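You operate a simulated robot arm through the tools that you are given. There is no shell and no other tool. Be economical: measure what you need, move in short steps, check, and stop when the job is done.

The job below is to be done with a simulated robot arm. You get a single attempt, and the scene is never put back.

## Task
Put the round screw tin on the top of the cooling pad away on the top of the steel table. Then put the bottle that says "Screen Cleaner" from the assembly table top on the charger job slip. Then put one of the red tags from the test bay deck on the beige plug head. The order counts. Set down upright: bottle.

It is judged by the outcome, as a careful person would: the job done as asked, and still so three seconds after it is handed in. It fails if anything else is knocked over, pushed out of place, dropped, spilled or broken.

## Robot
A 6-joint arm with a fingered hand on a trunk, on a base that drives. Base frame: it is fixed to the floor where the robot stands at the start and does not move with it; the origin is under the middle of the robot, x ahead of it, y to its left, z up. Units: m, degrees, N and s.
With the tool pointing down near the work surface it reaches from about 0.24 to 0.68 m from the robot's upright axis, wherever it stands. Its first joint turns from -115.0 to 115.0 degrees. Places, roughly: beige plug head [-2, 1.5, 1]; red tag [-1.5, 2, 1]; top of the steel table [-4.5, 1, 0.7]. Payload 4 kg.
The TCP is the grasp point between the finger pads, 0.026 m short of the fingertips. In the tool frame z runs along the fingers and y along their closing line. Largest opening 0.156 m; the body of the gripper starts 0.073 m behind the TCP. The gripper is a hand of 4 fingers: y runs from the thumb to the fingers, the wrist lies at [0, 0, -0.239] in the tool frame.
Orientation is that of the tool frame in the base frame, as a unit quaternion [w, x, y, z]. With the fingers straight down and closing along the base's y, the tool's x points along the base's -x, its y along +y and its z along -z.

## Interface
- The arm moves only by the tool drive_tool. Its arguments are lists of equal length, an entry for each row: "delta_pos": the shift along the base's x, y, z in m, a list of three; "delta_rot": the turn, a rotation vector about the base's x, y, z in degrees, a list of three. In form: {"delta_pos": [[tx, ty, tz], ...], "delta_rot": [[ax, ay, az], ...]}. A call has 1 to 8 rows; each row is the pose to reach, as a shift and turn from the pose commanded when the call began. Each row takes 0.2 s and may step no farther than 0.05 m and 8.6 degrees from the row before; otherwise, the whole call is refused. A pose out of reach is approached as far as the arm can. The call stops where the force on the tool passes 40 N (or 10 N more than at its start, if that is more) or the arm is blocked; 0.2 s more then pass. In this call time passes only in rows, and 0.2 s behind the last. It gives the time, the measured TCP pose, the force on the tool (base axes), the opening and the grip force at its end, in the units of the frame above (readings bear some noise), with the torque about the TCP (base axes, N m) and any sound that the robot's microphone picked up.
- Cameras (640 x 400 px; columns grow to the right, rows downward): "scene" is now at [0.0093, 0.1684, 1.7267]; the picture's right is [0.24, -0.97, 0.00], its down [-0.78, -0.19, -0.60] and it looks along [0.58, 0.14, -0.80] (base axes); focal length 293 px, centre (320, 200). "wrist" rides on the gripper at [0.058, -0.058, -0.091] in the tool frame; the picture's right is [0.71, 0.71, 0.00], its down [-0.53, 0.53, -0.67] and it looks along [-0.47, 0.47, 0.74] (tool axes); focal length 265 px, centre (320, 200). There is no depth. A picture from a camera that has moved, and an enlarged one, comes with that camera's place and axes in the base frame and with its lens.
- grab_frame(camera): a new picture of that camera. The clock stands still meanwhile.
- move_column(by): slides the trunk up (or, below 0, down) by that many m; the arm and the scene camera ride with it, the base frame stays. It gives what a move gives, with no picture.
- steer(legs): drives the robot by 1 to 6 legs, each [ahead, left, turn to the left] in m, m and degrees, along the robot's own axes; the way and the turn of a leg run together, so that a leg with both is an arc; at most 1.5 m and 180 degrees a leg. The arm and the cameras ride along, it lands a little off, and it stops where it bumps. It gives what a move gives.
- curl_fingers(finger1, finger2, finger3, thumb_bend): sets how far each is bent, from 0 (flat) to 1 (curled in); at 0.3 the hand is open as for a grip, at 0.7 the pads meet at the TCP. One left out holds its place. A second passes; each finger stops where it meets its share of the squeeze, and holds until it gets a number again. It is the only way to open and close the hand. It gives what a move gives, with no picture; readings hold the bend of each and the force on the fingers (four entries, about 0 where the hand has none), thumb and palm.
- turn_head(pan, tilt): turns the head with the scene camera to pan (to the left, within 155 degrees either way) and tilt (down, from -29 to 69), counted from straight ahead of the robot. It gives what a move gives.
- enlarge(camera, box): a new picture of the part [left, top, right, bottom] of that camera's present view, enlarged. The clock stands still meanwhile.
- close_job(): hands the job in; it is judged then, once.

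Work in short steps. Places have to be worked out from the pictures, the camera data and where the tool is seen: move nearer, look again, correct. Check each grasp and each placing, and mend what went wrong. You have 165 turns and 120 pictures in all, those below and enlarged ones among them. Open the gripper and draw the arm clear of the work before you hand the job in, unless the task says otherwise; then end with one line.

The tools are called after "Call:" by a JSON object that holds its "method" and its "body". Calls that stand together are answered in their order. drive_tool: Moves the arm, as the interface text tells. Its arguments: {"type":"object","properties":{"delta_pos":{"type":"array"},"delta_rot":{"type":"array"}},"required":["delta_pos","delta_rot"]} The other tools are called the same way: move_column (by) slides the trunk up or down; curl_fingers (finger1, finger2, finger3, thumb_bend) moves the fingers one by one; steer (legs) drives the base; turn_head (pan, tilt) turns the head that bears the scene camera; grab_frame (camera) takes a picture; enlarge (camera, box) takes an enlarged picture of a part of a camera's view; close_job () hands the job in.

At the start:

```text
time_s: 0.0
tcp_pos: [0.3363, 0.34, 1.1482]
orientation: [0.0, 0.0, 1.0, 0.0]
force: [-0.4, 0.2, 0.5]
wrist_torque: [-0.01, 0.01, -0.04]
width: 0.1559
grip_force: 0.0
shape: jaw
bend: [0.3, 0.3, 0.3, 0.3]
finger forces: [0.1, 0.0, 0.0, 0.1, 0.0, 0.0]
trunk travel left (down, up): [-0.825, 0.165]
robot x, y, heading: [0.0002, -0.0003, 0.0]
head pan, tilt: [13.9, 53.5]
```

scene: 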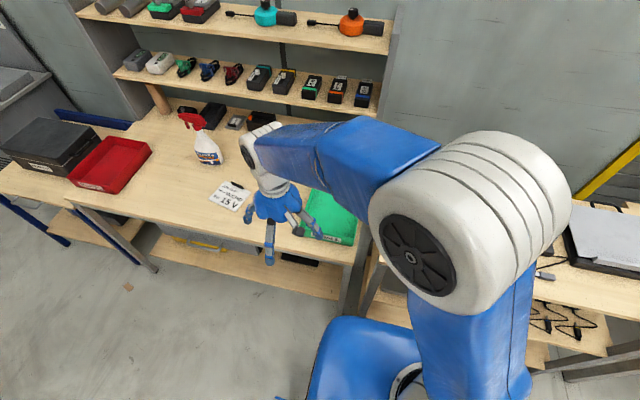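
wrist: 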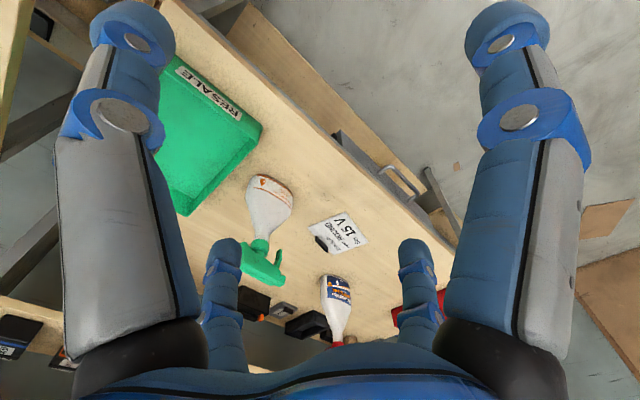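

The first views show a workbench ahead with two spray bottles and a slip. I look around with the head to find the other places.

Call:
{"method": "turn_head", "body": {"pan": 75, "tilt": 25}}

Call:
{"method": "grab_frame", "body": {"camera": "scene"}}

Call:
{"method": "turn_head", "body": {"pan": 145, "tilt": 20}}

Call:
{"method": "grab_frame", "body": {"camera": "scene"}}

Call:
{"method": "turn_head", "body": {"pan": -60, "tilt": 30}}

Call:
{"method": "grab_frame", "body": {"camera": "scene"}}

Call:
{"method": "turn_head", "body": {"pan": -130, "tilt": 25}}

Call:
{"method": "grab_frame", "body": {"camera": "scene"}}

```text
time_s: 1.3
tcp_pos: [0.3393, 0.3389, 1.1468]
orientation: [0.0, 0.0, 1.0, 0.0]
force: [-0.4, -0.3, 0.3]
wrist_torque: [0.03, -0.03, 0.0]
width: 0.1555
grip_force: 0.0
shape: jaw
bend: [0.3, 0.3, 0.3, 0.3]
finger forces: [0.0, 0.0, 0.1, 0.0, 0.0, 0.0]
trunk travel left (down, up): [-0.825, 0.165]
robot x, y, heading: [0.0013, -0.0031, 0.1]
head pan, tilt: [75.0, 25.0]
```

```text
117 pictures are left
camera scene: at [-0.0364, 0.2401, 1.7687], right [0.97, -0.26, 0.0], down [-0.11, -0.41, -0.91], along [0.24, 0.88, -0.42], focal length 293 px, centre (320, 200)
```

scene: 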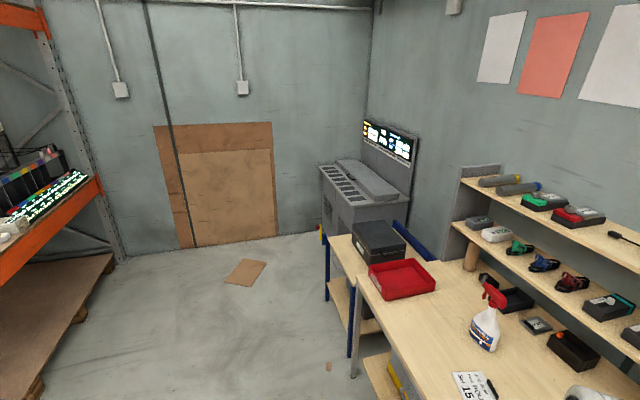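

```text
time_s: 2.7
tcp_pos: [0.3397, 0.3405, 1.1476]
orientation: [0.0, 0.0, 1.0, -0.001]
force: [-0.3, 0.3, -0.7]
wrist_torque: [0.0, 0.03, 0.02]
width: 0.1559
grip_force: 0.1
shape: jaw
bend: [0.3, 0.3, 0.3, 0.3]
finger forces: [0.1, 0.0, 0.0, 0.1, 0.1, 0.0]
trunk travel left (down, up): [-0.825, 0.165]
robot x, y, heading: [0.0025, -0.0046, -0.0]
head pan, tilt: [145.0, 20.0]
```

```text
116 pictures are left
camera scene: at [-0.1364, 0.2046, 1.7768], right [0.57, 0.82, 0.0], down [0.28, -0.2, -0.94], along [-0.77, 0.54, -0.34], focal length 293 px, centre (320, 200)
```

scene: 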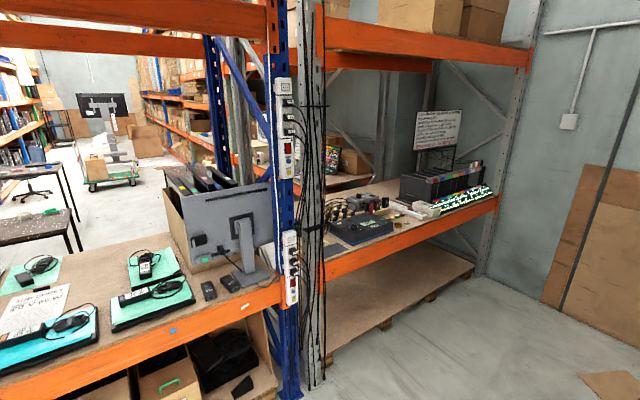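

```text
time_s: 5.7
tcp_pos: [0.3386, 0.3394, 1.1481]
orientation: [0.0, -0.001, 1.0, 0.0]
force: [0.9, 0.3, 0.4]
wrist_torque: [0.04, 0.0, -0.03]
width: 0.1558
grip_force: 0.0
shape: jaw
bend: [0.3, 0.3, 0.3, 0.3]
finger forces: [0.0, 0.1, 0.0, 0.0, 0.0, 0.0]
trunk travel left (down, up): [-0.825, 0.165]
robot x, y, heading: [-0.0016, -0.0012, 0.2]
head pan, tilt: [-60.0, 30.0]
```

```text
115 pictures are left
camera scene: at [-0.0152, 0.0728, 1.7608], right [-0.87, -0.5, 0.0], down [-0.25, 0.43, -0.87], along [0.43, -0.75, -0.5], focal length 293 px, centre (320, 200)
```

scene: 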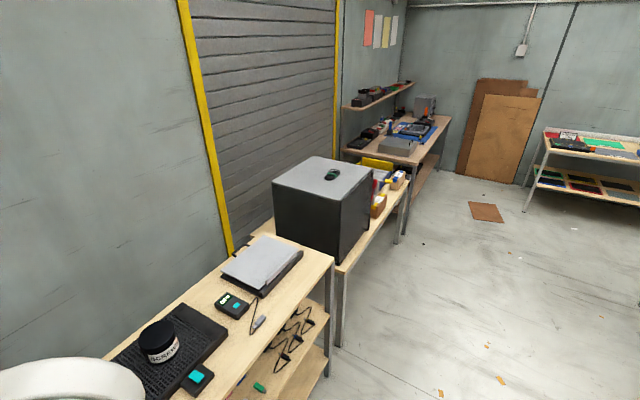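

```text
time_s: 7.1
tcp_pos: [0.3392, 0.3404, 1.1468]
orientation: [-0.001, 0.001, 1.0, 0.0]
force: [0.1, 0.5, -0.9]
wrist_torque: [0.01, 0.01, 0.0]
width: 0.156
grip_force: 0.0
shape: jaw
bend: [0.3, 0.3, 0.3, 0.3]
finger forces: [0.1, 0.0, 0.1, 0.0, 0.0, 0.0]
trunk travel left (down, up): [-0.825, 0.165]
robot x, y, heading: [0.0029, 0.0022, -0.1]
head pan, tilt: [-130.0, 25.0]
```

```text
114 pictures are left
camera scene: at [-0.1196, 0.0803, 1.7687], right [-0.77, 0.64, 0.0], down [0.27, 0.32, -0.91], along [-0.58, -0.69, -0.42], focal length 293 px, centre (320, 200)
```

scene: 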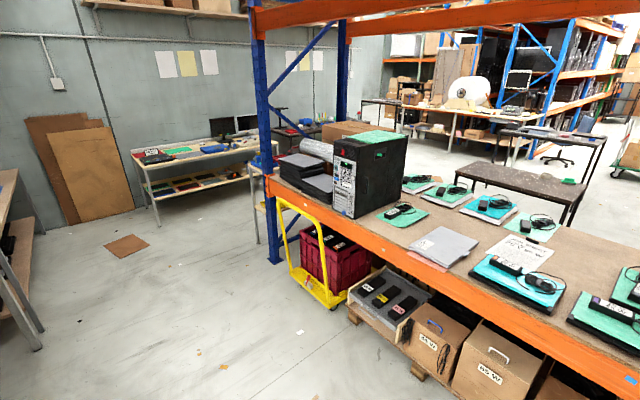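

The tin sits on a laptop cooling pad ahead to my right. I look closer at it.

Call:
{"method": "turn_head", "body": {"pan": -35, "tilt": 48}}

Call:
{"method": "grab_frame", "body": {"camera": "scene"}}

```text
time_s: 8.8
tcp_pos: [0.3388, 0.3402, 1.1469]
orientation: [0.0, 0.0, 1.0, 0.0]
force: [0.0, -0.5, 0.0]
wrist_torque: [0.01, 0.01, -0.02]
width: 0.156
grip_force: 0.0
shape: jaw
bend: [0.3, 0.3, 0.3, 0.3]
finger forces: [0.0, 0.1, 0.0, 0.1, 0.0, 0.1]
trunk travel left (down, up): [-0.825, 0.165]
robot x, y, heading: [0.002, 0.0016, 0.1]
head pan, tilt: [-35.0, 48.0]
```

```text
113 pictures are left
camera scene: at [0.0039, 0.1057, 1.734], right [-0.57, -0.82, 0.0], down [-0.61, 0.43, -0.67], along [0.55, -0.38, -0.74], focal length 293 px, centre (320, 200)
```

scene: 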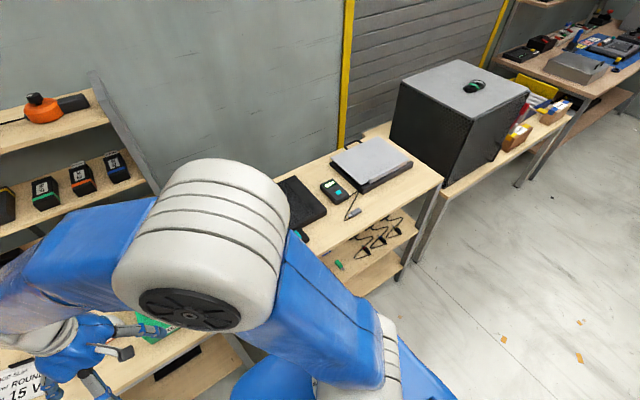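

The arm hides the tin. I shift the robot sideways to the right, so the tin comes in front of the hand.

Call:
{"method": "steer", "body": {"legs": [[0, -0.4, 0]]}}

Call:
{"method": "turn_head", "body": {"pan": 10, "tilt": 50}}

Call:
{"method": "grab_frame", "body": {"camera": "scene"}}

Call:
{"method": "grab_frame", "body": {"camera": "wrist"}}

```text
time_s: 14.4
tcp_pos: [0.3385, -0.0583, 1.1473]
orientation: [0.001, 0.0, 1.0, -0.001]
force: [0.0, 0.1, 0.1]
wrist_torque: [-0.01, -0.03, 0.0]
width: 0.1558
grip_force: 0.0
shape: jaw
bend: [0.3, 0.3, 0.3, 0.3]
finger forces: [0.0, 0.0, 0.0, 0.0, 0.1, 0.1]
trunk travel left (down, up): [-0.825, 0.165]
robot x, y, heading: [0.0027, -0.3987, -0.2]
head pan, tilt: [-35.0, 48.0]
```

```text
time_s: 15.6
tcp_pos: [0.3391, -0.0593, 1.1471]
orientation: [0.0, 0.0, 1.0, 0.0]
force: [0.8, -0.1, -0.1]
wrist_torque: [0.03, 0.01, 0.04]
width: 0.156
grip_force: 0.0
shape: jaw
bend: [0.3, 0.3, 0.3, 0.3]
finger forces: [0.0, 0.1, 0.0, 0.0, 0.1, 0.1]
trunk travel left (down, up): [-0.825, 0.165]
robot x, y, heading: [0.0002, -0.4007, -0.0]
head pan, tilt: [10.0, 50.0]
```

```text
112 pictures are left
camera scene: at [0.0152, -0.2351, 1.7313], right [0.17, -0.99, 0.0], down [-0.75, -0.13, -0.64], along [0.63, 0.11, -0.77], focal length 293 px, centre (320, 200)
```

scene: 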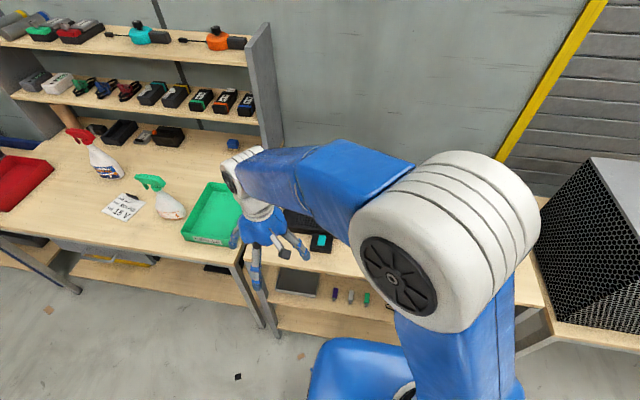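

```text
111 pictures are left
camera wrist: at [0.2804, -0.1165, 1.2398], right [-0.71, 0.71, 0.0], down [0.53, 0.53, 0.67], along [0.47, 0.47, -0.74], focal length 265 px, centre (320, 200)
```

wrist: 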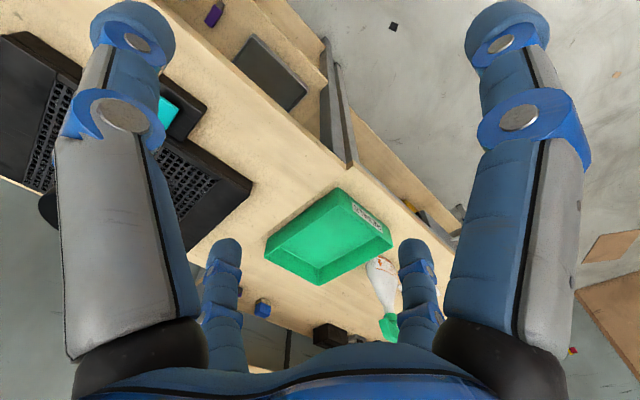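

The tin hides behind the forearm. I shift another 0.3 m to the right to see it left of the arm.

Call:
{"method": "steer", "body": {"legs": [[0, -0.3, 0]]}}

Call:
{"method": "turn_head", "body": {"pan": 25, "tilt": 50}}

Call:
{"method": "grab_frame", "body": {"camera": "scene"}}

Call:
{"method": "grab_frame", "body": {"camera": "wrist"}}

```text
time_s: 20.0
tcp_pos: [0.3382, -0.3583, 1.1472]
orientation: [0.0, 0.0, 1.0, -0.001]
force: [0.2, -0.1, -0.2]
wrist_torque: [0.03, 0.0, 0.02]
width: 0.1556
grip_force: 0.1
shape: jaw
bend: [0.3, 0.3, 0.3, 0.3]
finger forces: [0.1, 0.0, 0.0, 0.1, 0.2, 0.1]
trunk travel left (down, up): [-0.825, 0.165]
robot x, y, heading: [0.0037, -0.6996, 0.3]
head pan, tilt: [10.0, 50.0]
```

```text
time_s: 20.7
tcp_pos: [0.3378, -0.3575, 1.1477]
orientation: [-0.001, -0.001, 1.0, 0.0]
force: [0.7, 0.4, -0.6]
wrist_torque: [0.0, 0.04, -0.01]
width: 0.1557
grip_force: 0.1
shape: jaw
bend: [0.3, 0.3, 0.3, 0.3]
finger forces: [0.1, 0.0, 0.0, 0.1, 0.0, 0.1]
trunk travel left (down, up): [-0.825, 0.165]
robot x, y, heading: [-0.0039, -0.703, -0.1]
head pan, tilt: [25.0, 50.0]
```

```text
110 pictures are left
camera scene: at [0.0091, -0.5175, 1.7312], right [0.42, -0.91, 0.0], down [-0.69, -0.32, -0.64], along [0.58, 0.27, -0.77], focal length 293 px, centre (320, 200)
```

scene: 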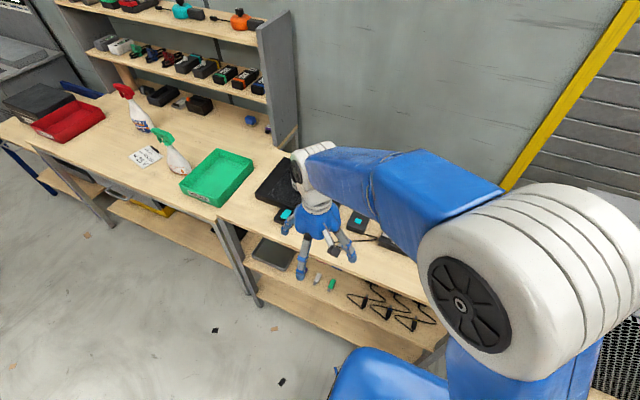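

```text
109 pictures are left
camera wrist: at [0.28, -0.4159, 1.2397], right [-0.71, 0.71, 0.0], down [0.53, 0.53, 0.67], along [0.47, 0.47, -0.74], focal length 265 px, centre (320, 200)
```

wrist: 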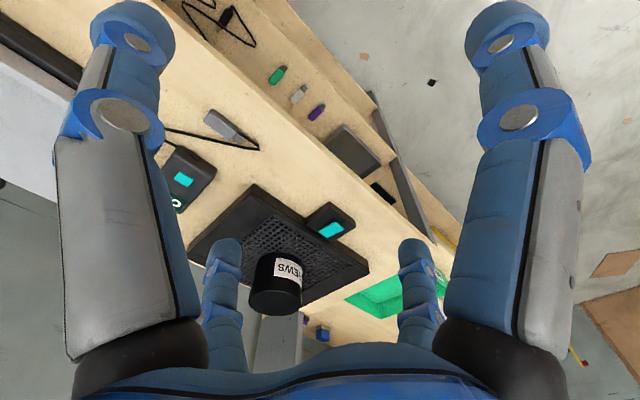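

Wrist view puts the tin near (0.65, -0.15), top about z 1.0. I drive back left so that it lies nearly straight ahead within reach, edging slightly forward.

Call:
{"method": "steer", "body": {"legs": [[0.04, 0.5, 0]]}}

Call:
{"method": "drive_tool", "body": {"delta_pos": [[0, -0.05, 0], [0, -0.1, 0], [0, -0.15, 0], [0, -0.2, 0], [0, -0.25, 0], [0.03, -0.29, 0]], "delta_rot": [[0, 0, 0], [0, 0, 0], [0, 0, 0], [0, 0, 0], [0, 0, 0], [0, 0, 0]]}}

Call:
{"method": "grab_frame", "body": {"camera": "wrist"}}

```text
time_s: 27.6
tcp_pos: [0.3805, 0.1388, 1.1474]
orientation: [0.001, 0.001, 1.0, 0.0]
force: [0.4, -0.1, 0.0]
wrist_torque: [-0.02, 0.01, 0.0]
width: 0.1561
grip_force: 0.0
shape: jaw
bend: [0.3, 0.3, 0.3, 0.3]
finger forces: [0.0, 0.0, 0.1, 0.1, 0.1, 0.0]
trunk travel left (down, up): [-0.825, 0.165]
robot x, y, heading: [0.0389, -0.201, -0.1]
head pan, tilt: [25.0, 50.0]
```

```text
time_s: 29.0
tcp_pos: [0.4112, -0.1579, 1.1472]
orientation: [-0.002, 0.002, 1.0, 0.0]
force: [0.5, -1.2, -0.9]
wrist_torque: [0.0, 0.03, 0.0]
width: 0.1558
grip_force: 0.1
shape: jaw
bend: [0.3, 0.3, 0.3, 0.3]
finger forces: [0.0, 0.0, 0.1, 0.1, 0.0, 0.0]
trunk travel left (down, up): [-0.825, 0.165]
robot x, y, heading: [0.0428, -0.2022, -0.3]
head pan, tilt: [25.0, 50.0]
```

```text
108 pictures are left
camera wrist: at [0.3527, -0.2162, 1.2395], right [-0.7, 0.71, 0.0], down [0.53, 0.52, 0.67], along [0.47, 0.47, -0.74], focal length 265 px, centre (320, 200)
```

wrist: 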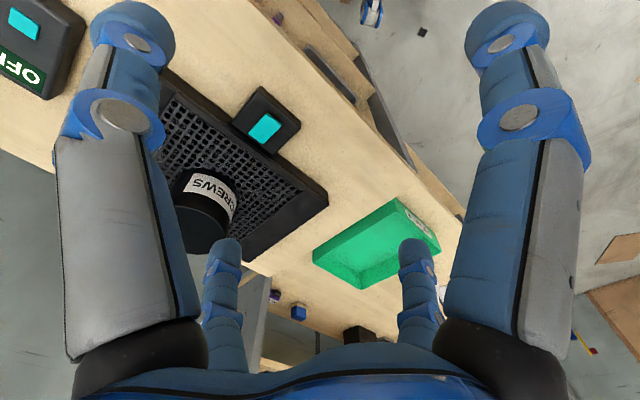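

Two wrist views agree: the tin centre is near (0.66, -0.148, 0.947), about 0.08 across. I move over it high and check.

Call:
{"method": "drive_tool", "body": {"delta_pos": [[0.05, 0, 0], [0.1, 0.002, 0], [0.15, 0.004, 0], [0.2, 0.007, 0], [0.248, 0.01, -0.03]], "delta_rot": [[0, 0, 0], [0, 0, 0], [0, 0, 0], [0, 0, 0], [0, 0, 0]]}}

Call:
{"method": "grab_frame", "body": {"camera": "wrist"}}

Call:
{"method": "turn_head", "body": {"pan": 5, "tilt": 50}}

Call:
{"method": "grab_frame", "body": {"camera": "scene"}}

```text
refused: row 5 steps farther than a row can; nothing moved
```

```text
107 pictures are left
camera wrist: at [0.3527, -0.2162, 1.2395], right [-0.7, 0.71, 0.0], down [0.53, 0.52, 0.67], along [0.47, 0.47, -0.74], focal length 265 px, centre (320, 200)
```

wrist: 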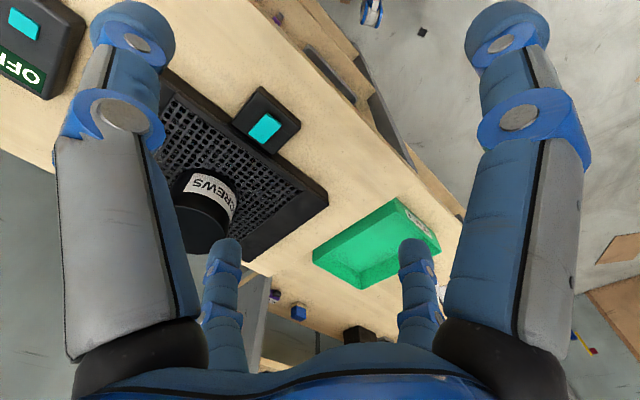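

```text
time_s: 29.8
tcp_pos: [0.4071, -0.1567, 1.1475]
orientation: [0.001, 0.002, 1.0, 0.0]
force: [-0.1, 0.5, 0.8]
wrist_torque: [0.01, 0.03, 0.05]
width: 0.1556
grip_force: 0.1
shape: jaw
bend: [0.3, 0.3, 0.3, 0.3]
finger forces: [0.0, 0.1, 0.0, 0.0, 0.0, 0.1]
trunk travel left (down, up): [-0.825, 0.165]
robot x, y, heading: [0.0386, -0.203, -0.5]
head pan, tilt: [5.0, 50.0]
```

```text
106 pictures are left
camera scene: at [0.0566, -0.0437, 1.7313], right [0.08, -1.0, 0.0], down [-0.76, -0.06, -0.64], along [0.64, 0.05, -0.77], focal length 293 px, centre (320, 200)
```

scene: 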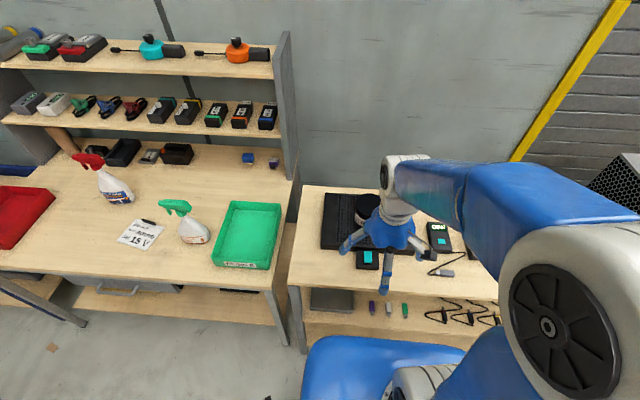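

The step was a little too long; I resend it with smaller steps. (The white bottle with red trigger seems to carry the printed label; I read that later.)

Call:
{"method": "drive_tool", "body": {"delta_pos": [[0.05, 0, 0], [0.1, 0.002, 0], [0.15, 0.004, 0], [0.198, 0.007, 0], [0.225, 0.009, -0.02], [0.25, 0.01, -0.04]], "delta_rot": [[0, 0, 0], [0, 0, 0], [0, 0, 0], [0, 0, 0], [0, 0, 0], [0, 0, 0]]}}

Call:
{"method": "grab_frame", "body": {"camera": "wrist"}}

Call:
{"method": "grab_frame", "body": {"camera": "scene"}}

```text
time_s: 31.2
tcp_pos: [0.6618, -0.1418, 1.105]
orientation: [0.0, 0.002, 1.0, 0.001]
force: [0.3, -0.1, 0.0]
wrist_torque: [0.02, 0.05, 0.01]
width: 0.1561
grip_force: 0.0
shape: jaw
bend: [0.3, 0.3, 0.3, 0.3]
finger forces: [0.0, 0.0, 0.1, 0.0, 0.0, 0.0]
trunk travel left (down, up): [-0.825, 0.165]
robot x, y, heading: [0.0397, -0.2045, -0.4]
head pan, tilt: [5.0, 50.0]
```

```text
105 pictures are left
camera wrist: at [0.6042, -0.1993, 1.1966], right [-0.7, 0.71, 0.0], down [0.53, 0.52, 0.67], along [0.47, 0.47, -0.75], focal length 265 px, centre (320, 200)
```

wrist: 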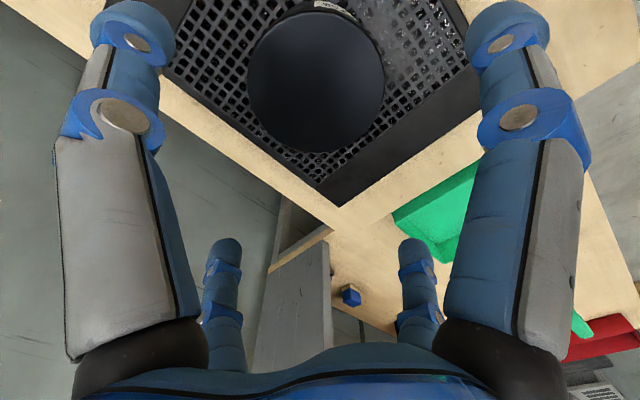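

```text
104 pictures are left
camera scene: at [0.0618, -0.0433, 1.7312], right [0.08, -1.0, 0.0], down [-0.77, -0.06, -0.64], along [0.64, 0.05, -0.77], focal length 293 px, centre (320, 200)
```

scene: 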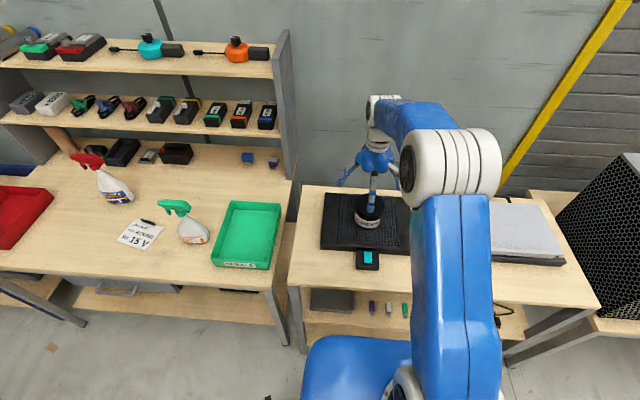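

The lid is centred near (0.653, -0.153) and about 0.10 wide. I centre over it and lower around it.

Call:
{"method": "drive_tool", "body": {"delta_pos": [[-0.008, -0.011, 0], [-0.008, -0.011, -0.045], [-0.008, -0.011, -0.09], [-0.008, -0.011, -0.13]], "delta_rot": [[0, 0, 0], [0, 0, 0], [0, 0, 0], [0, 0, 0]]}}

Call:
{"method": "grab_frame", "body": {"camera": "wrist"}}

Call:
{"method": "enlarge", "body": {"camera": "scene", "box": [310, 100, 430, 280]}}

```text
time_s: 32.2
tcp_pos: [0.6556, -0.1532, 0.9745]
orientation: [-0.001, 0.002, 1.0, 0.0]
force: [0.5, -0.5, -0.4]
wrist_torque: [-0.01, 0.02, 0.0]
width: 0.156
grip_force: 0.1
shape: jaw
bend: [0.3, 0.3, 0.3, 0.3]
finger forces: [0.1, 0.0, 0.0, 0.1, 0.0, 0.0]
trunk travel left (down, up): [-0.825, 0.165]
robot x, y, heading: [0.0417, -0.1996, -0.3]
head pan, tilt: [5.0, 50.0]
```

```text
103 pictures are left
camera wrist: at [0.5978, -0.2101, 1.0667], right [-0.7, 0.71, 0.0], down [0.53, 0.52, 0.67], along [0.47, 0.47, -0.75], focal length 265 px, centre (320, 200)
```

wrist: 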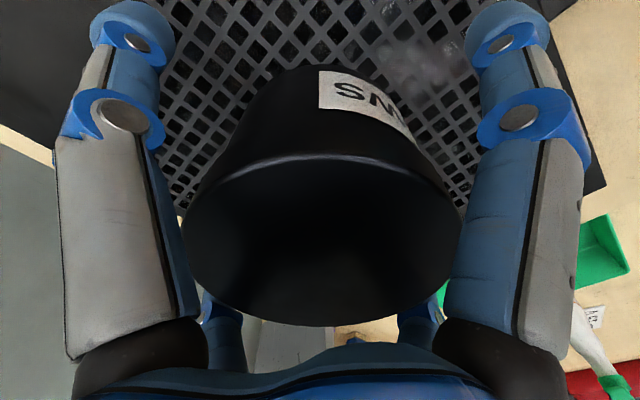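

```text
2.22 times, centred on (370, 190) of scene
camera zoom: at [0.0612, -0.0432, 1.7312], right [0.08, -1.0, 0.0], down [-0.77, -0.06, -0.64], along [0.64, 0.05, -0.77], focal length 651 px, centre (209, 222)
```

zoom: 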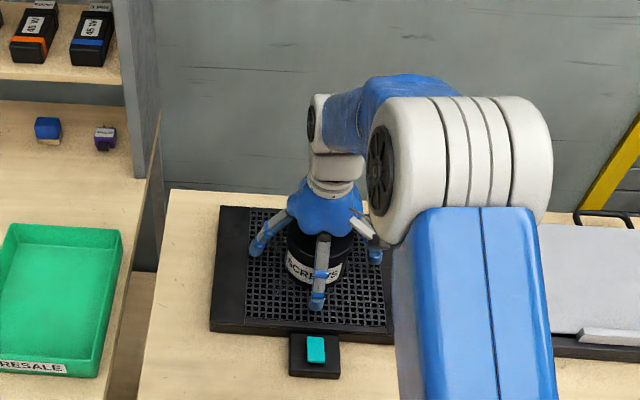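

The tin is between the fingers. I lower 2 cm more and close.

Call:
{"method": "drive_tool", "body": {"delta_pos": [[-0.001, -0.001, -0.022]], "delta_rot": [[0, 0, 0]]}}

Call:
{"method": "curl_fingers", "body": {"finger1": 0.6, "finger2": 0.6, "finger3": 0.6, "thumb_bend": 0.6}}

Call:
{"method": "drive_tool", "body": {"delta_pos": [[0, 0, 0.02], [0, 0, 0.05]], "delta_rot": [[0, 0, 0], [0, 0, 0]]}}

Call:
{"method": "grab_frame", "body": {"camera": "wrist"}}

Call:
{"method": "grab_frame", "body": {"camera": "scene"}}

```text
time_s: 32.6
tcp_pos: [0.6526, -0.1532, 0.9576]
orientation: [0.002, 0.002, 1.0, 0.0]
force: [-3.8, -0.5, 15.3]
wrist_torque: [-0.08, -0.01, -0.1]
width: 0.1557
grip_force: 0.0
shape: jaw
bend: [0.29, 0.3, 0.3, 0.3]
finger forces: [2.8, 3.2, 4.5, 0.0, 4.6, 0.0]
trunk travel left (down, up): [-0.825, 0.165]
robot x, y, heading: [0.0398, -0.1991, -0.2]
head pan, tilt: [5.0, 50.0]
```

```text
time_s: 33.0
tcp_pos: [0.6572, -0.1546, 0.9671]
orientation: [0.011, 0.002, 1.0, 0.0]
force: [-11.0, -3.9, 40.8]
wrist_torque: [-0.67, 0.93, -0.26]
width: 0.0615
grip_force: 40.9
shape: fingers
bend: [0.43, 0.47, 0.51, 0.51]
finger forces: [24.2, 19.6, 9.8, 0.0, 28.5, 0.1]
trunk travel left (down, up): [-0.825, 0.165]
robot x, y, heading: [0.0397, -0.2012, -0.2]
head pan, tilt: [5.0, 50.0]
stopped: the force on the tool passed its limit at 45 N (the readings are from after the stop); the commanded pose is now the measured one
```

```text
time_s: 33.6
tcp_pos: [0.6543, -0.1531, 1.0126]
orientation: [0.01, 0.002, 1.0, 0.0]
force: [-0.8, 0.2, -2.2]
wrist_torque: [-0.04, -0.06, 0.01]
width: 0.0577
grip_force: 31.0
shape: fingers
bend: [0.45, 0.47, 0.51, 0.51]
finger forces: [13.2, 18.7, 10.8, 0.0, 19.2, 0.0]
trunk travel left (down, up): [-0.825, 0.165]
robot x, y, heading: [0.0407, -0.2029, -0.3]
head pan, tilt: [5.0, 50.0]
```

```text
101 pictures are left
camera wrist: at [0.594, -0.2102, 1.1041], right [-0.7, 0.71, -0.01], down [0.52, 0.52, 0.68], along [0.49, 0.47, -0.74], focal length 265 px, centre (320, 200)
```

wrist: 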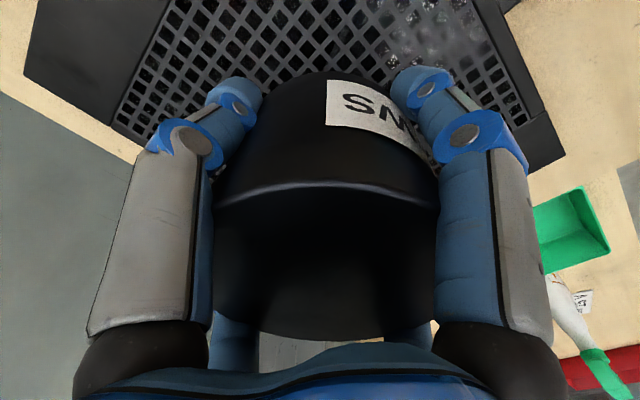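

```text
100 pictures are left
camera scene: at [0.0518, -0.0443, 1.7312], right [0.08, -1.0, 0.0], down [-0.76, -0.06, -0.65], along [0.64, 0.05, -0.76], focal length 293 px, centre (320, 200)
```

scene: 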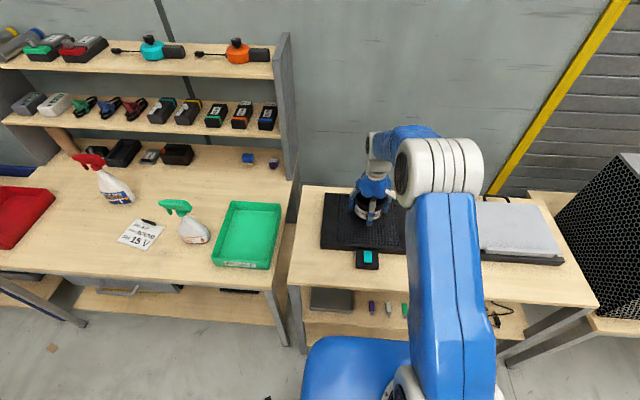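

The tin is gripped and lifted clear. I raise, retract the arm, back off from the table and look at the route around the rack.

Call:
{"method": "drive_tool", "body": {"delta_pos": [[0, 0, 0.05], [-0.02, 0, 0.09], [-0.06, 0, 0.11], [-0.11, 0, 0.13], [-0.16, 0, 0.14], [-0.21, 0, 0.14], [-0.26, 0, 0.14]], "delta_rot": [[0, 0, 0], [0, 0, 0], [0, 0, 0], [0, 0, 0], [0, 0, 0], [0, 0, 0], [0, 0, 0]]}}

Call:
{"method": "steer", "body": {"legs": [[-0.35, 0, 0], [0, 0, -90]]}}

Call:
{"method": "turn_head", "body": {"pan": 30, "tilt": 20}}

Call:
{"method": "grab_frame", "body": {"camera": "scene"}}

Call:
{"method": "turn_head", "body": {"pan": -30, "tilt": 20}}

Call:
{"method": "grab_frame", "body": {"camera": "scene"}}

```text
refused: row 4 steps farther than a row can; nothing moved
```

```text
time_s: 48.8
tcp_pos: [-0.2839, -0.8167, 1.0112]
orientation: [0.005, 0.721, 0.693, -0.005]
force: [0.8, -0.4, -1.6]
wrist_torque: [0.0, 0.0, 0.02]
width: 0.0575
grip_force: 28.7
shape: fingers
bend: [0.45, 0.47, 0.51, 0.51]
finger forces: [10.6, 17.9, 10.4, 0.0, 18.6, 0.0]
trunk travel left (down, up): [-0.825, 0.165]
robot x, y, heading: [-0.3069, -0.2019, -92.1]
head pan, tilt: [5.0, 50.0]
```

```text
time_s: 49.7
tcp_pos: [-0.2829, -0.8177, 1.0116]
orientation: [0.005, 0.721, 0.693, -0.005]
force: [-0.6, -0.5, -1.5]
wrist_torque: [0.0, 0.02, -0.03]
width: 0.0577
grip_force: 28.7
shape: fingers
bend: [0.45, 0.47, 0.51, 0.51]
finger forces: [10.5, 18.0, 10.4, 0.0, 18.6, 0.0]
trunk travel left (down, up): [-0.825, 0.165]
robot x, y, heading: [-0.3139, -0.1996, -92.5]
head pan, tilt: [30.0, 20.0]
```

```text
99 pictures are left
camera scene: at [-0.1136, -0.2278, 1.7767], right [-0.89, -0.46, 0.0], down [-0.16, 0.3, -0.94], along [0.44, -0.83, -0.34], focal length 293 px, centre (320, 200)
```

scene: 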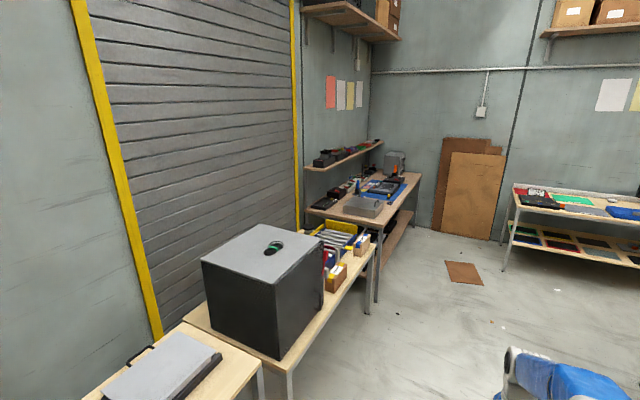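

```text
time_s: 51.0
tcp_pos: [-0.2844, -0.817, 1.0108]
orientation: [0.005, 0.721, 0.693, -0.004]
force: [0.1, 0.0, -0.4]
wrist_torque: [0.01, 0.03, 0.0]
width: 0.0576
grip_force: 29.3
shape: fingers
bend: [0.45, 0.47, 0.51, 0.51]
finger forces: [10.5, 18.0, 10.4, 0.0, 18.7, 0.0]
trunk travel left (down, up): [-0.825, 0.165]
robot x, y, heading: [-0.3055, -0.2, -92.3]
head pan, tilt: [-30.0, 20.0]
```

```text
98 pictures are left
camera scene: at [-0.2066, -0.2239, 1.7768], right [-0.85, 0.53, 0.0], down [0.18, 0.29, -0.94], along [-0.5, -0.79, -0.34], focal length 293 px, centre (320, 200)
```

scene: 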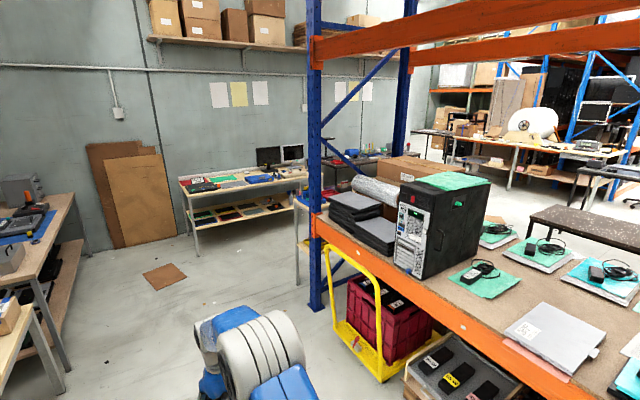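

The way past the rack's end needs a closer look. I draw the arm in, then drive down the aisle to about y = -2.7 and look towards -x.

Call:
{"method": "drive_tool", "body": {"delta_pos": [[0, 0, 0.045], [0, 0.02, 0.09], [0, 0.06, 0.11], [0, 0.105, 0.125], [0, 0.15, 0.135], [0, 0.2, 0.135], [0, 0.24, 0.135]], "delta_rot": [[0, 0, 0], [0, 0, 0], [0, 0, 0], [0, 0, 0], [0, 0, 0], [0, 0, 0], [0, 0, 0]]}}

Call:
{"method": "steer", "body": {"legs": [[1.25, 0, 0], [1.2, 0, 0], [0, 0, -88]]}}

Call:
{"method": "turn_head", "body": {"pan": 20, "tilt": 30}}

Call:
{"method": "grab_frame", "body": {"camera": "scene"}}

```text
time_s: 52.6
tcp_pos: [-0.2843, -0.574, 1.1475]
orientation: [0.006, 0.721, 0.693, -0.005]
force: [-0.3, 0.8, -1.5]
wrist_torque: [-0.01, -0.06, -0.03]
width: 0.0574
grip_force: 28.9
shape: fingers
bend: [0.45, 0.47, 0.51, 0.51]
finger forces: [10.5, 17.9, 10.5, 0.0, 18.3, 0.1]
trunk travel left (down, up): [-0.825, 0.165]
robot x, y, heading: [-0.3117, -0.2004, -92.2]
head pan, tilt: [-30.0, 20.0]
```

```text
time_s: 93.8
tcp_pos: [-0.8224, -2.6898, 1.1468]
orientation: [-0.001, 1.0, -0.017, -0.007]
force: [0.3, -0.3, -1.3]
wrist_torque: [0.01, 0.05, -0.01]
width: 0.057
grip_force: 26.1
shape: fingers
bend: [0.45, 0.47, 0.51, 0.52]
finger forces: [9.1, 16.6, 9.8, 0.0, 17.4, 0.0]
trunk travel left (down, up): [-0.825, 0.165]
robot x, y, heading: [-0.4438, -2.6587, 177.9]
head pan, tilt: [-30.0, 20.0]
```

```text
time_s: 95.0
tcp_pos: [-0.8226, -2.6892, 1.148]
orientation: [0.0, 1.0, -0.017, -0.007]
force: [-0.3, -1.7, -0.8]
wrist_torque: [0.0, 0.01, 0.02]
width: 0.0573
grip_force: 26.0
shape: fingers
bend: [0.45, 0.47, 0.51, 0.52]
finger forces: [9.2, 16.7, 9.9, 0.0, 17.5, 0.0]
trunk travel left (down, up): [-0.825, 0.165]
robot x, y, heading: [-0.4468, -2.6611, 177.9]
head pan, tilt: [20.0, 30.0]
```

```text
97 pictures are left
camera scene: at [-0.4772, -2.8422, 1.7608], right [-0.31, 0.95, 0.0], down [0.48, 0.15, -0.87], along [-0.82, -0.27, -0.5], focal length 293 px, centre (320, 200)
```

scene: 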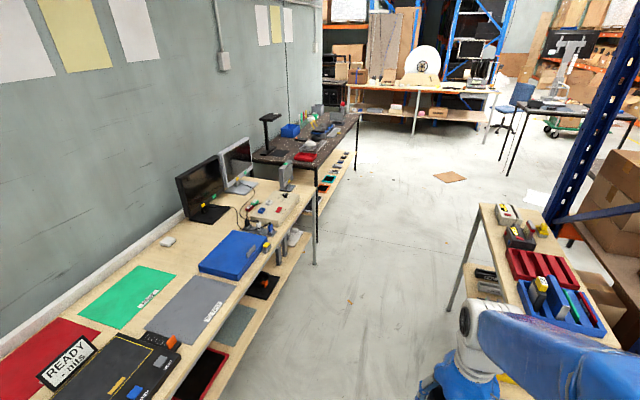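

The passage between the wall table (front at y≈-3.4) and the small table (y≈-2.4) is about 1 m wide. I centre on y≈-2.9 and drive through.

Call:
{"method": "steer", "body": {"legs": [[0, 0.24, 2], [1.3, 0, 0], [1.3, 0, 0]]}}

Call:
{"method": "turn_head", "body": {"pan": -50, "tilt": 22}}

Call:
{"method": "grab_frame", "body": {"camera": "scene"}}

Call:
{"method": "turn_head", "body": {"pan": -100, "tilt": 22}}

Call:
{"method": "grab_frame", "body": {"camera": "scene"}}

```text
time_s: 130.8
tcp_pos: [-3.3809, -2.9207, 1.147]
orientation: [0.0, 1.0, -0.004, -0.008]
force: [0.1, -0.1, -2.2]
wrist_torque: [0.0, -0.01, -0.01]
width: 0.0571
grip_force: 25.8
shape: fingers
bend: [0.45, 0.47, 0.51, 0.52]
finger forces: [8.9, 15.9, 9.6, 0.0, 16.8, 0.0]
trunk travel left (down, up): [-0.825, 0.165]
robot x, y, heading: [-3.0031, -2.8859, 179.4]
head pan, tilt: [20.0, 30.0]
```

```text
time_s: 132.2
tcp_pos: [-3.3808, -2.9205, 1.1474]
orientation: [0.0, 1.0, -0.004, -0.006]
force: [-0.2, 0.4, -1.6]
wrist_torque: [-0.03, -0.01, -0.02]
width: 0.0574
grip_force: 25.7
shape: fingers
bend: [0.45, 0.47, 0.51, 0.52]
finger forces: [8.8, 16.0, 9.7, 0.1, 16.8, 0.0]
trunk travel left (down, up): [-0.825, 0.165]
robot x, y, heading: [-3.0024, -2.8857, 179.3]
head pan, tilt: [-50.0, 22.0]
```

```text
96 pictures are left
camera scene: at [-3.0051, -2.9627, 1.7736], right [0.77, 0.64, 0.0], down [0.24, -0.29, -0.93], along [-0.59, 0.72, -0.37], focal length 293 px, centre (320, 200)
```

scene: 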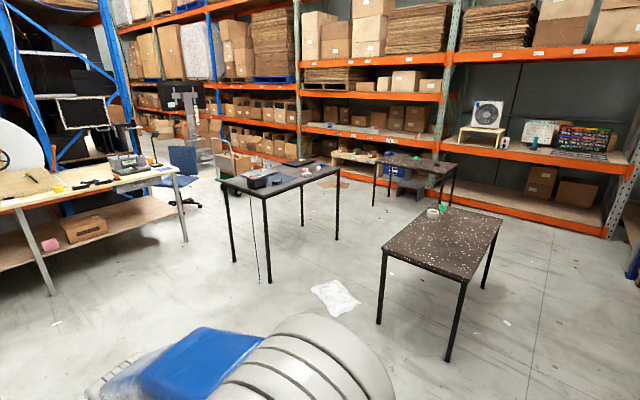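

```text
time_s: 133.3
tcp_pos: [-3.3807, -2.9204, 1.1464]
orientation: [0.0, 1.0, -0.004, -0.007]
force: [-1.0, -0.1, -1.5]
wrist_torque: [0.02, -0.01, 0.0]
width: 0.057
grip_force: 25.7
shape: fingers
bend: [0.45, 0.47, 0.51, 0.52]
finger forces: [8.8, 15.9, 9.5, 0.1, 16.8, 0.1]
trunk travel left (down, up): [-0.825, 0.165]
robot x, y, heading: [-3.0058, -2.8824, 179.5]
head pan, tilt: [-100.0, 22.0]
```

```text
95 pictures are left
camera scene: at [-2.9293, -2.943, 1.7736], right [0.98, -0.18, 0.0], down [-0.07, -0.37, -0.93], along [0.17, 0.91, -0.37], focal length 293 px, centre (320, 200)
```

scene: 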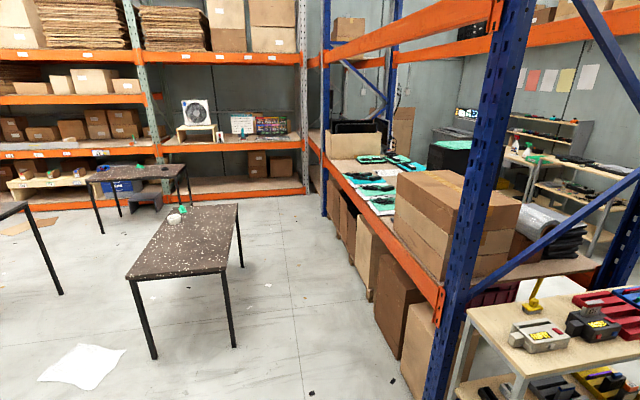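

Three black-legged tables: the steel table nearest (-4.5, 1) is the far one, with its near edge at y≈0.93. A plastic sheet lies in the left corridor, so I take the right one (x≈-2.75) and then strafe to the table.

Call:
{"method": "steer", "body": {"legs": [[0, 0, -89.4], [0, -0.27, 0], [1.5, 0, 0], [1.5, 0, 0], [0.12, 0, 0]]}}

Call:
{"method": "turn_head", "body": {"pan": 70, "tilt": 30}}

Call:
{"method": "grab_frame", "body": {"camera": "scene"}}

```text
time_s: 186.1
tcp_pos: [-2.8176, 0.5813, 1.1482]
orientation: [-0.005, 0.72, -0.694, -0.005]
force: [0.6, -0.3, -1.7]
wrist_torque: [-0.01, 0.01, 0.0]
width: 0.0572
grip_force: 24.6
shape: fingers
bend: [0.45, 0.47, 0.51, 0.52]
finger forces: [8.1, 15.1, 9.1, 0.0, 15.9, 0.1]
trunk travel left (down, up): [-0.825, 0.165]
robot x, y, heading: [-2.7639, 0.2078, 92.1]
head pan, tilt: [-100.0, 22.0]
```

```text
time_s: 188.7
tcp_pos: [-2.819, 0.5814, 1.1472]
orientation: [-0.006, 0.721, -0.693, -0.005]
force: [0.7, 0.4, -0.9]
wrist_torque: [0.04, -0.02, 0.0]
width: 0.057
grip_force: 24.0
shape: fingers
bend: [0.45, 0.47, 0.51, 0.52]
finger forces: [8.1, 15.0, 9.1, 0.0, 16.1, 0.1]
trunk travel left (down, up): [-0.825, 0.165]
robot x, y, heading: [-2.7599, 0.2126, 92.3]
head pan, tilt: [70.0, 30.0]
```

```text
94 pictures are left
camera scene: at [-2.9981, 0.1713, 1.7608], right [0.31, 0.95, 0.0], down [0.48, -0.15, -0.87], along [-0.82, 0.27, -0.5], focal length 293 px, centre (320, 200)
```

scene: 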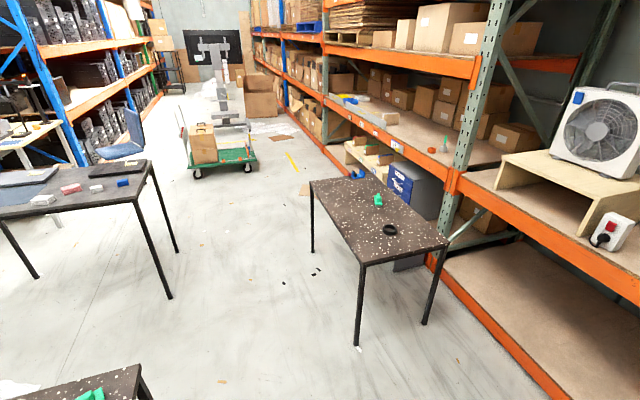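

The steel table spans x -5.08…-4.04, y 0.77…1.3, with a black ring and a green item on it. I plan the tin at about (-4.45, 0.92) and strafe left there.

Call:
{"method": "steer", "body": {"legs": [[0.06, 0, -2.2], [0, 0.85, 0], [0, 0.85, 0]]}}

Call:
{"method": "turn_head", "body": {"pan": 15, "tilt": 50}}

Call:
{"method": "grab_frame", "body": {"camera": "scene"}}

Call:
{"method": "grab_frame", "body": {"camera": "wrist"}}

```text
time_s: 211.8
tcp_pos: [-4.5239, 0.6332, 1.1466]
orientation: [-0.005, 0.709, -0.705, -0.006]
force: [-0.3, -0.1, -1.3]
wrist_torque: [0.01, 0.0, 0.01]
width: 0.0569
grip_force: 24.0
shape: fingers
bend: [0.45, 0.47, 0.51, 0.52]
finger forces: [8.1, 14.8, 8.9, 0.0, 15.6, 0.0]
trunk travel left (down, up): [-0.825, 0.165]
robot x, y, heading: [-4.48, 0.2598, 90.1]
head pan, tilt: [70.0, 30.0]
```

```text
time_s: 213.1
tcp_pos: [-4.5255, 0.6341, 1.1468]
orientation: [-0.006, 0.709, -0.705, -0.006]
force: [0.2, 0.2, -1.9]
wrist_torque: [0.05, -0.01, 0.0]
width: 0.0567
grip_force: 24.0
shape: fingers
bend: [0.45, 0.47, 0.51, 0.52]
finger forces: [8.1, 14.8, 8.9, 0.1, 15.7, 0.0]
trunk travel left (down, up): [-0.825, 0.165]
robot x, y, heading: [-4.4817, 0.2593, 90.1]
head pan, tilt: [15.0, 50.0]
```

```text
93 pictures are left
camera scene: at [-4.6538, 0.2745, 1.7312], right [0.96, 0.26, 0.0], down [0.2, -0.74, -0.64], along [-0.17, 0.62, -0.77], focal length 293 px, centre (320, 200)
```

scene: 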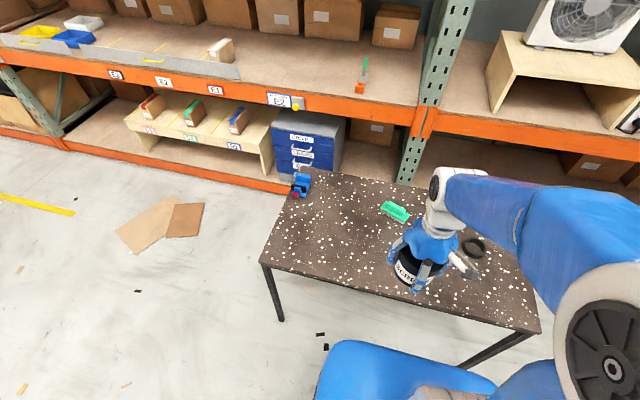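

```text
92 pictures are left
camera wrist: at [-4.4669, 0.5745, 1.2386], right [-0.7, -0.71, -0.01], down [-0.53, 0.51, 0.68], along [-0.47, 0.48, -0.74], focal length 265 px, centre (320, 200)
```

wrist: 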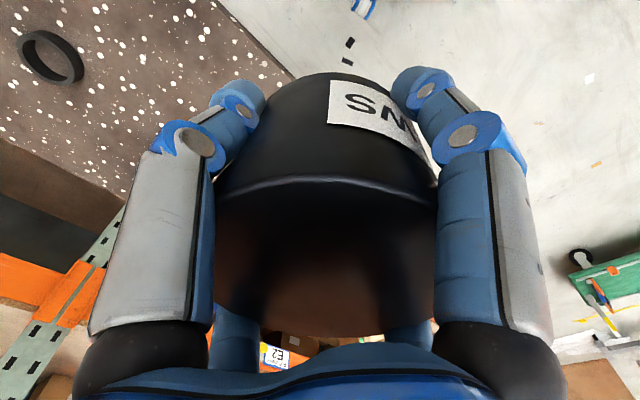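

The free patch left of the hand around (-4.62, 0.89) suits. I extend over it, then lower the trunk.

Call:
{"method": "drive_tool", "body": {"delta_pos": [[-0.018, 0.046, 0], [-0.035, 0.092, 0], [-0.053, 0.138, 0], [-0.07, 0.184, 0], [-0.085, 0.225, 0], [-0.095, 0.256, 0]], "delta_rot": [[0, 0, 0], [0, 0, 0], [0, 0, 0], [0, 0, 0], [0, 0, 0], [0, 0, 0]]}}

Call:
{"method": "move_column", "body": {"by": -0.3}}

Call:
{"method": "grab_frame", "body": {"camera": "scene"}}

Call:
{"method": "grab_frame", "body": {"camera": "wrist"}}

```text
time_s: 214.5
tcp_pos: [-4.6201, 0.893, 1.1455]
orientation: [-0.003, 0.709, -0.705, -0.004]
force: [0.0, 1.2, -2.0]
wrist_torque: [-0.08, 0.0, 0.02]
width: 0.0566
grip_force: 23.6
shape: fingers
bend: [0.45, 0.47, 0.51, 0.52]
finger forces: [7.8, 14.9, 8.9, 0.0, 15.6, 0.0]
trunk travel left (down, up): [-0.825, 0.165]
robot x, y, heading: [-4.48, 0.2636, 90.1]
head pan, tilt: [15.0, 50.0]
```

```text
time_s: 217.5
tcp_pos: [-4.6195, 0.8903, 0.8483]
orientation: [-0.005, 0.708, -0.706, -0.005]
force: [-0.1, -0.4, -1.0]
wrist_torque: [-0.02, 0.02, -0.02]
width: 0.0566
grip_force: 23.4
shape: fingers
bend: [0.45, 0.47, 0.51, 0.52]
finger forces: [7.8, 14.9, 8.9, 0.1, 15.6, 0.0]
trunk travel left (down, up): [-0.525, 0.465]
robot x, y, heading: [-4.4886, 0.2624, 90.4]
head pan, tilt: [15.0, 50.0]
```

```text
91 pictures are left
camera scene: at [-4.6534, 0.2746, 1.4313], right [0.96, 0.26, 0.0], down [0.2, -0.74, -0.64], along [-0.17, 0.62, -0.77], focal length 293 px, centre (320, 200)
```

scene: 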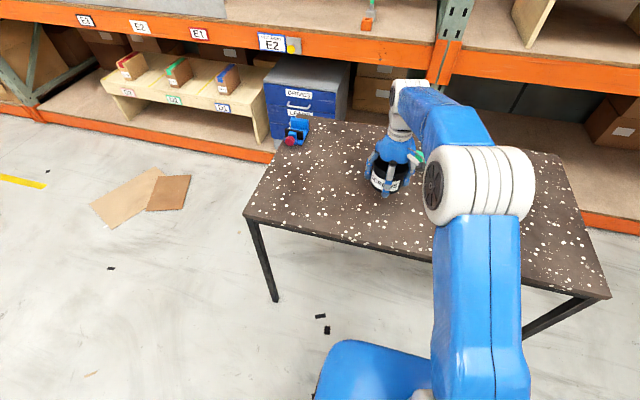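

```text
90 pictures are left
camera wrist: at [-4.5611, 0.8314, 0.9397], right [-0.7, -0.71, -0.01], down [-0.53, 0.51, 0.68], along [-0.47, 0.48, -0.74], focal length 265 px, centre (320, 200)
```

wrist: 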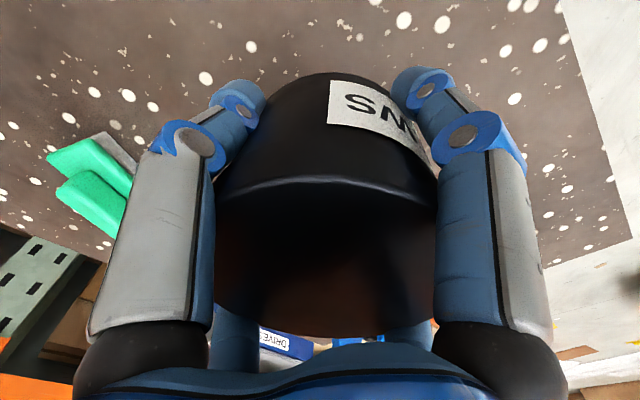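

The spot is free. I lower towards the table and watch the force.

Call:
{"method": "drive_tool", "body": {"delta_pos": [[0, 0, -0.04], [0, 0, -0.065], [0, 0, -0.075]], "delta_rot": [[0, 0, 0], [0, 0, 0], [0, 0, 0]]}}

Call:
{"method": "drive_tool", "body": {"delta_pos": [[0, 0, -0.01]], "delta_rot": [[0, 0, 0]]}}

Call:
{"method": "drive_tool", "body": {"delta_pos": [[0, 0, -0.01]], "delta_rot": [[0, 0, 0]]}}

```text
time_s: 218.3
tcp_pos: [-4.6183, 0.8908, 0.7729]
orientation: [-0.005, 0.709, -0.705, -0.005]
force: [-0.6, 0.8, -1.3]
wrist_torque: [0.0, -0.03, -0.02]
width: 0.0571
grip_force: 22.8
shape: fingers
bend: [0.45, 0.47, 0.51, 0.52]
finger forces: [7.8, 14.8, 8.9, 0.1, 15.7, 0.0]
trunk travel left (down, up): [-0.525, 0.465]
robot x, y, heading: [-4.4829, 0.2635, 90.0]
head pan, tilt: [15.0, 50.0]
```

```text
time_s: 218.7
tcp_pos: [-4.6193, 0.8902, 0.7632]
orientation: [-0.005, 0.709, -0.706, -0.004]
force: [0.2, -0.1, -1.0]
wrist_torque: [-0.03, 0.01, 0.01]
width: 0.0566
grip_force: 23.0
shape: fingers
bend: [0.45, 0.47, 0.51, 0.52]
finger forces: [7.8, 14.8, 8.8, 0.0, 15.6, 0.0]
trunk travel left (down, up): [-0.525, 0.465]
robot x, y, heading: [-4.4787, 0.255, 90.3]
head pan, tilt: [15.0, 50.0]
```

```text
time_s: 219.1
tcp_pos: [-4.619, 0.8901, 0.7564]
orientation: [-0.007, 0.709, -0.705, -0.008]
force: [-1.5, -3.0, 17.1]
wrist_torque: [0.38, -0.46, -0.07]
width: 0.0568
grip_force: 27.2
shape: fingers
bend: [0.45, 0.47, 0.51, 0.52]
finger forces: [9.6, 17.0, 9.6, 0.1, 17.4, 0.0]
trunk travel left (down, up): [-0.525, 0.465]
robot x, y, heading: [-4.4787, 0.2634, 90.2]
head pan, tilt: [15.0, 50.0]
```

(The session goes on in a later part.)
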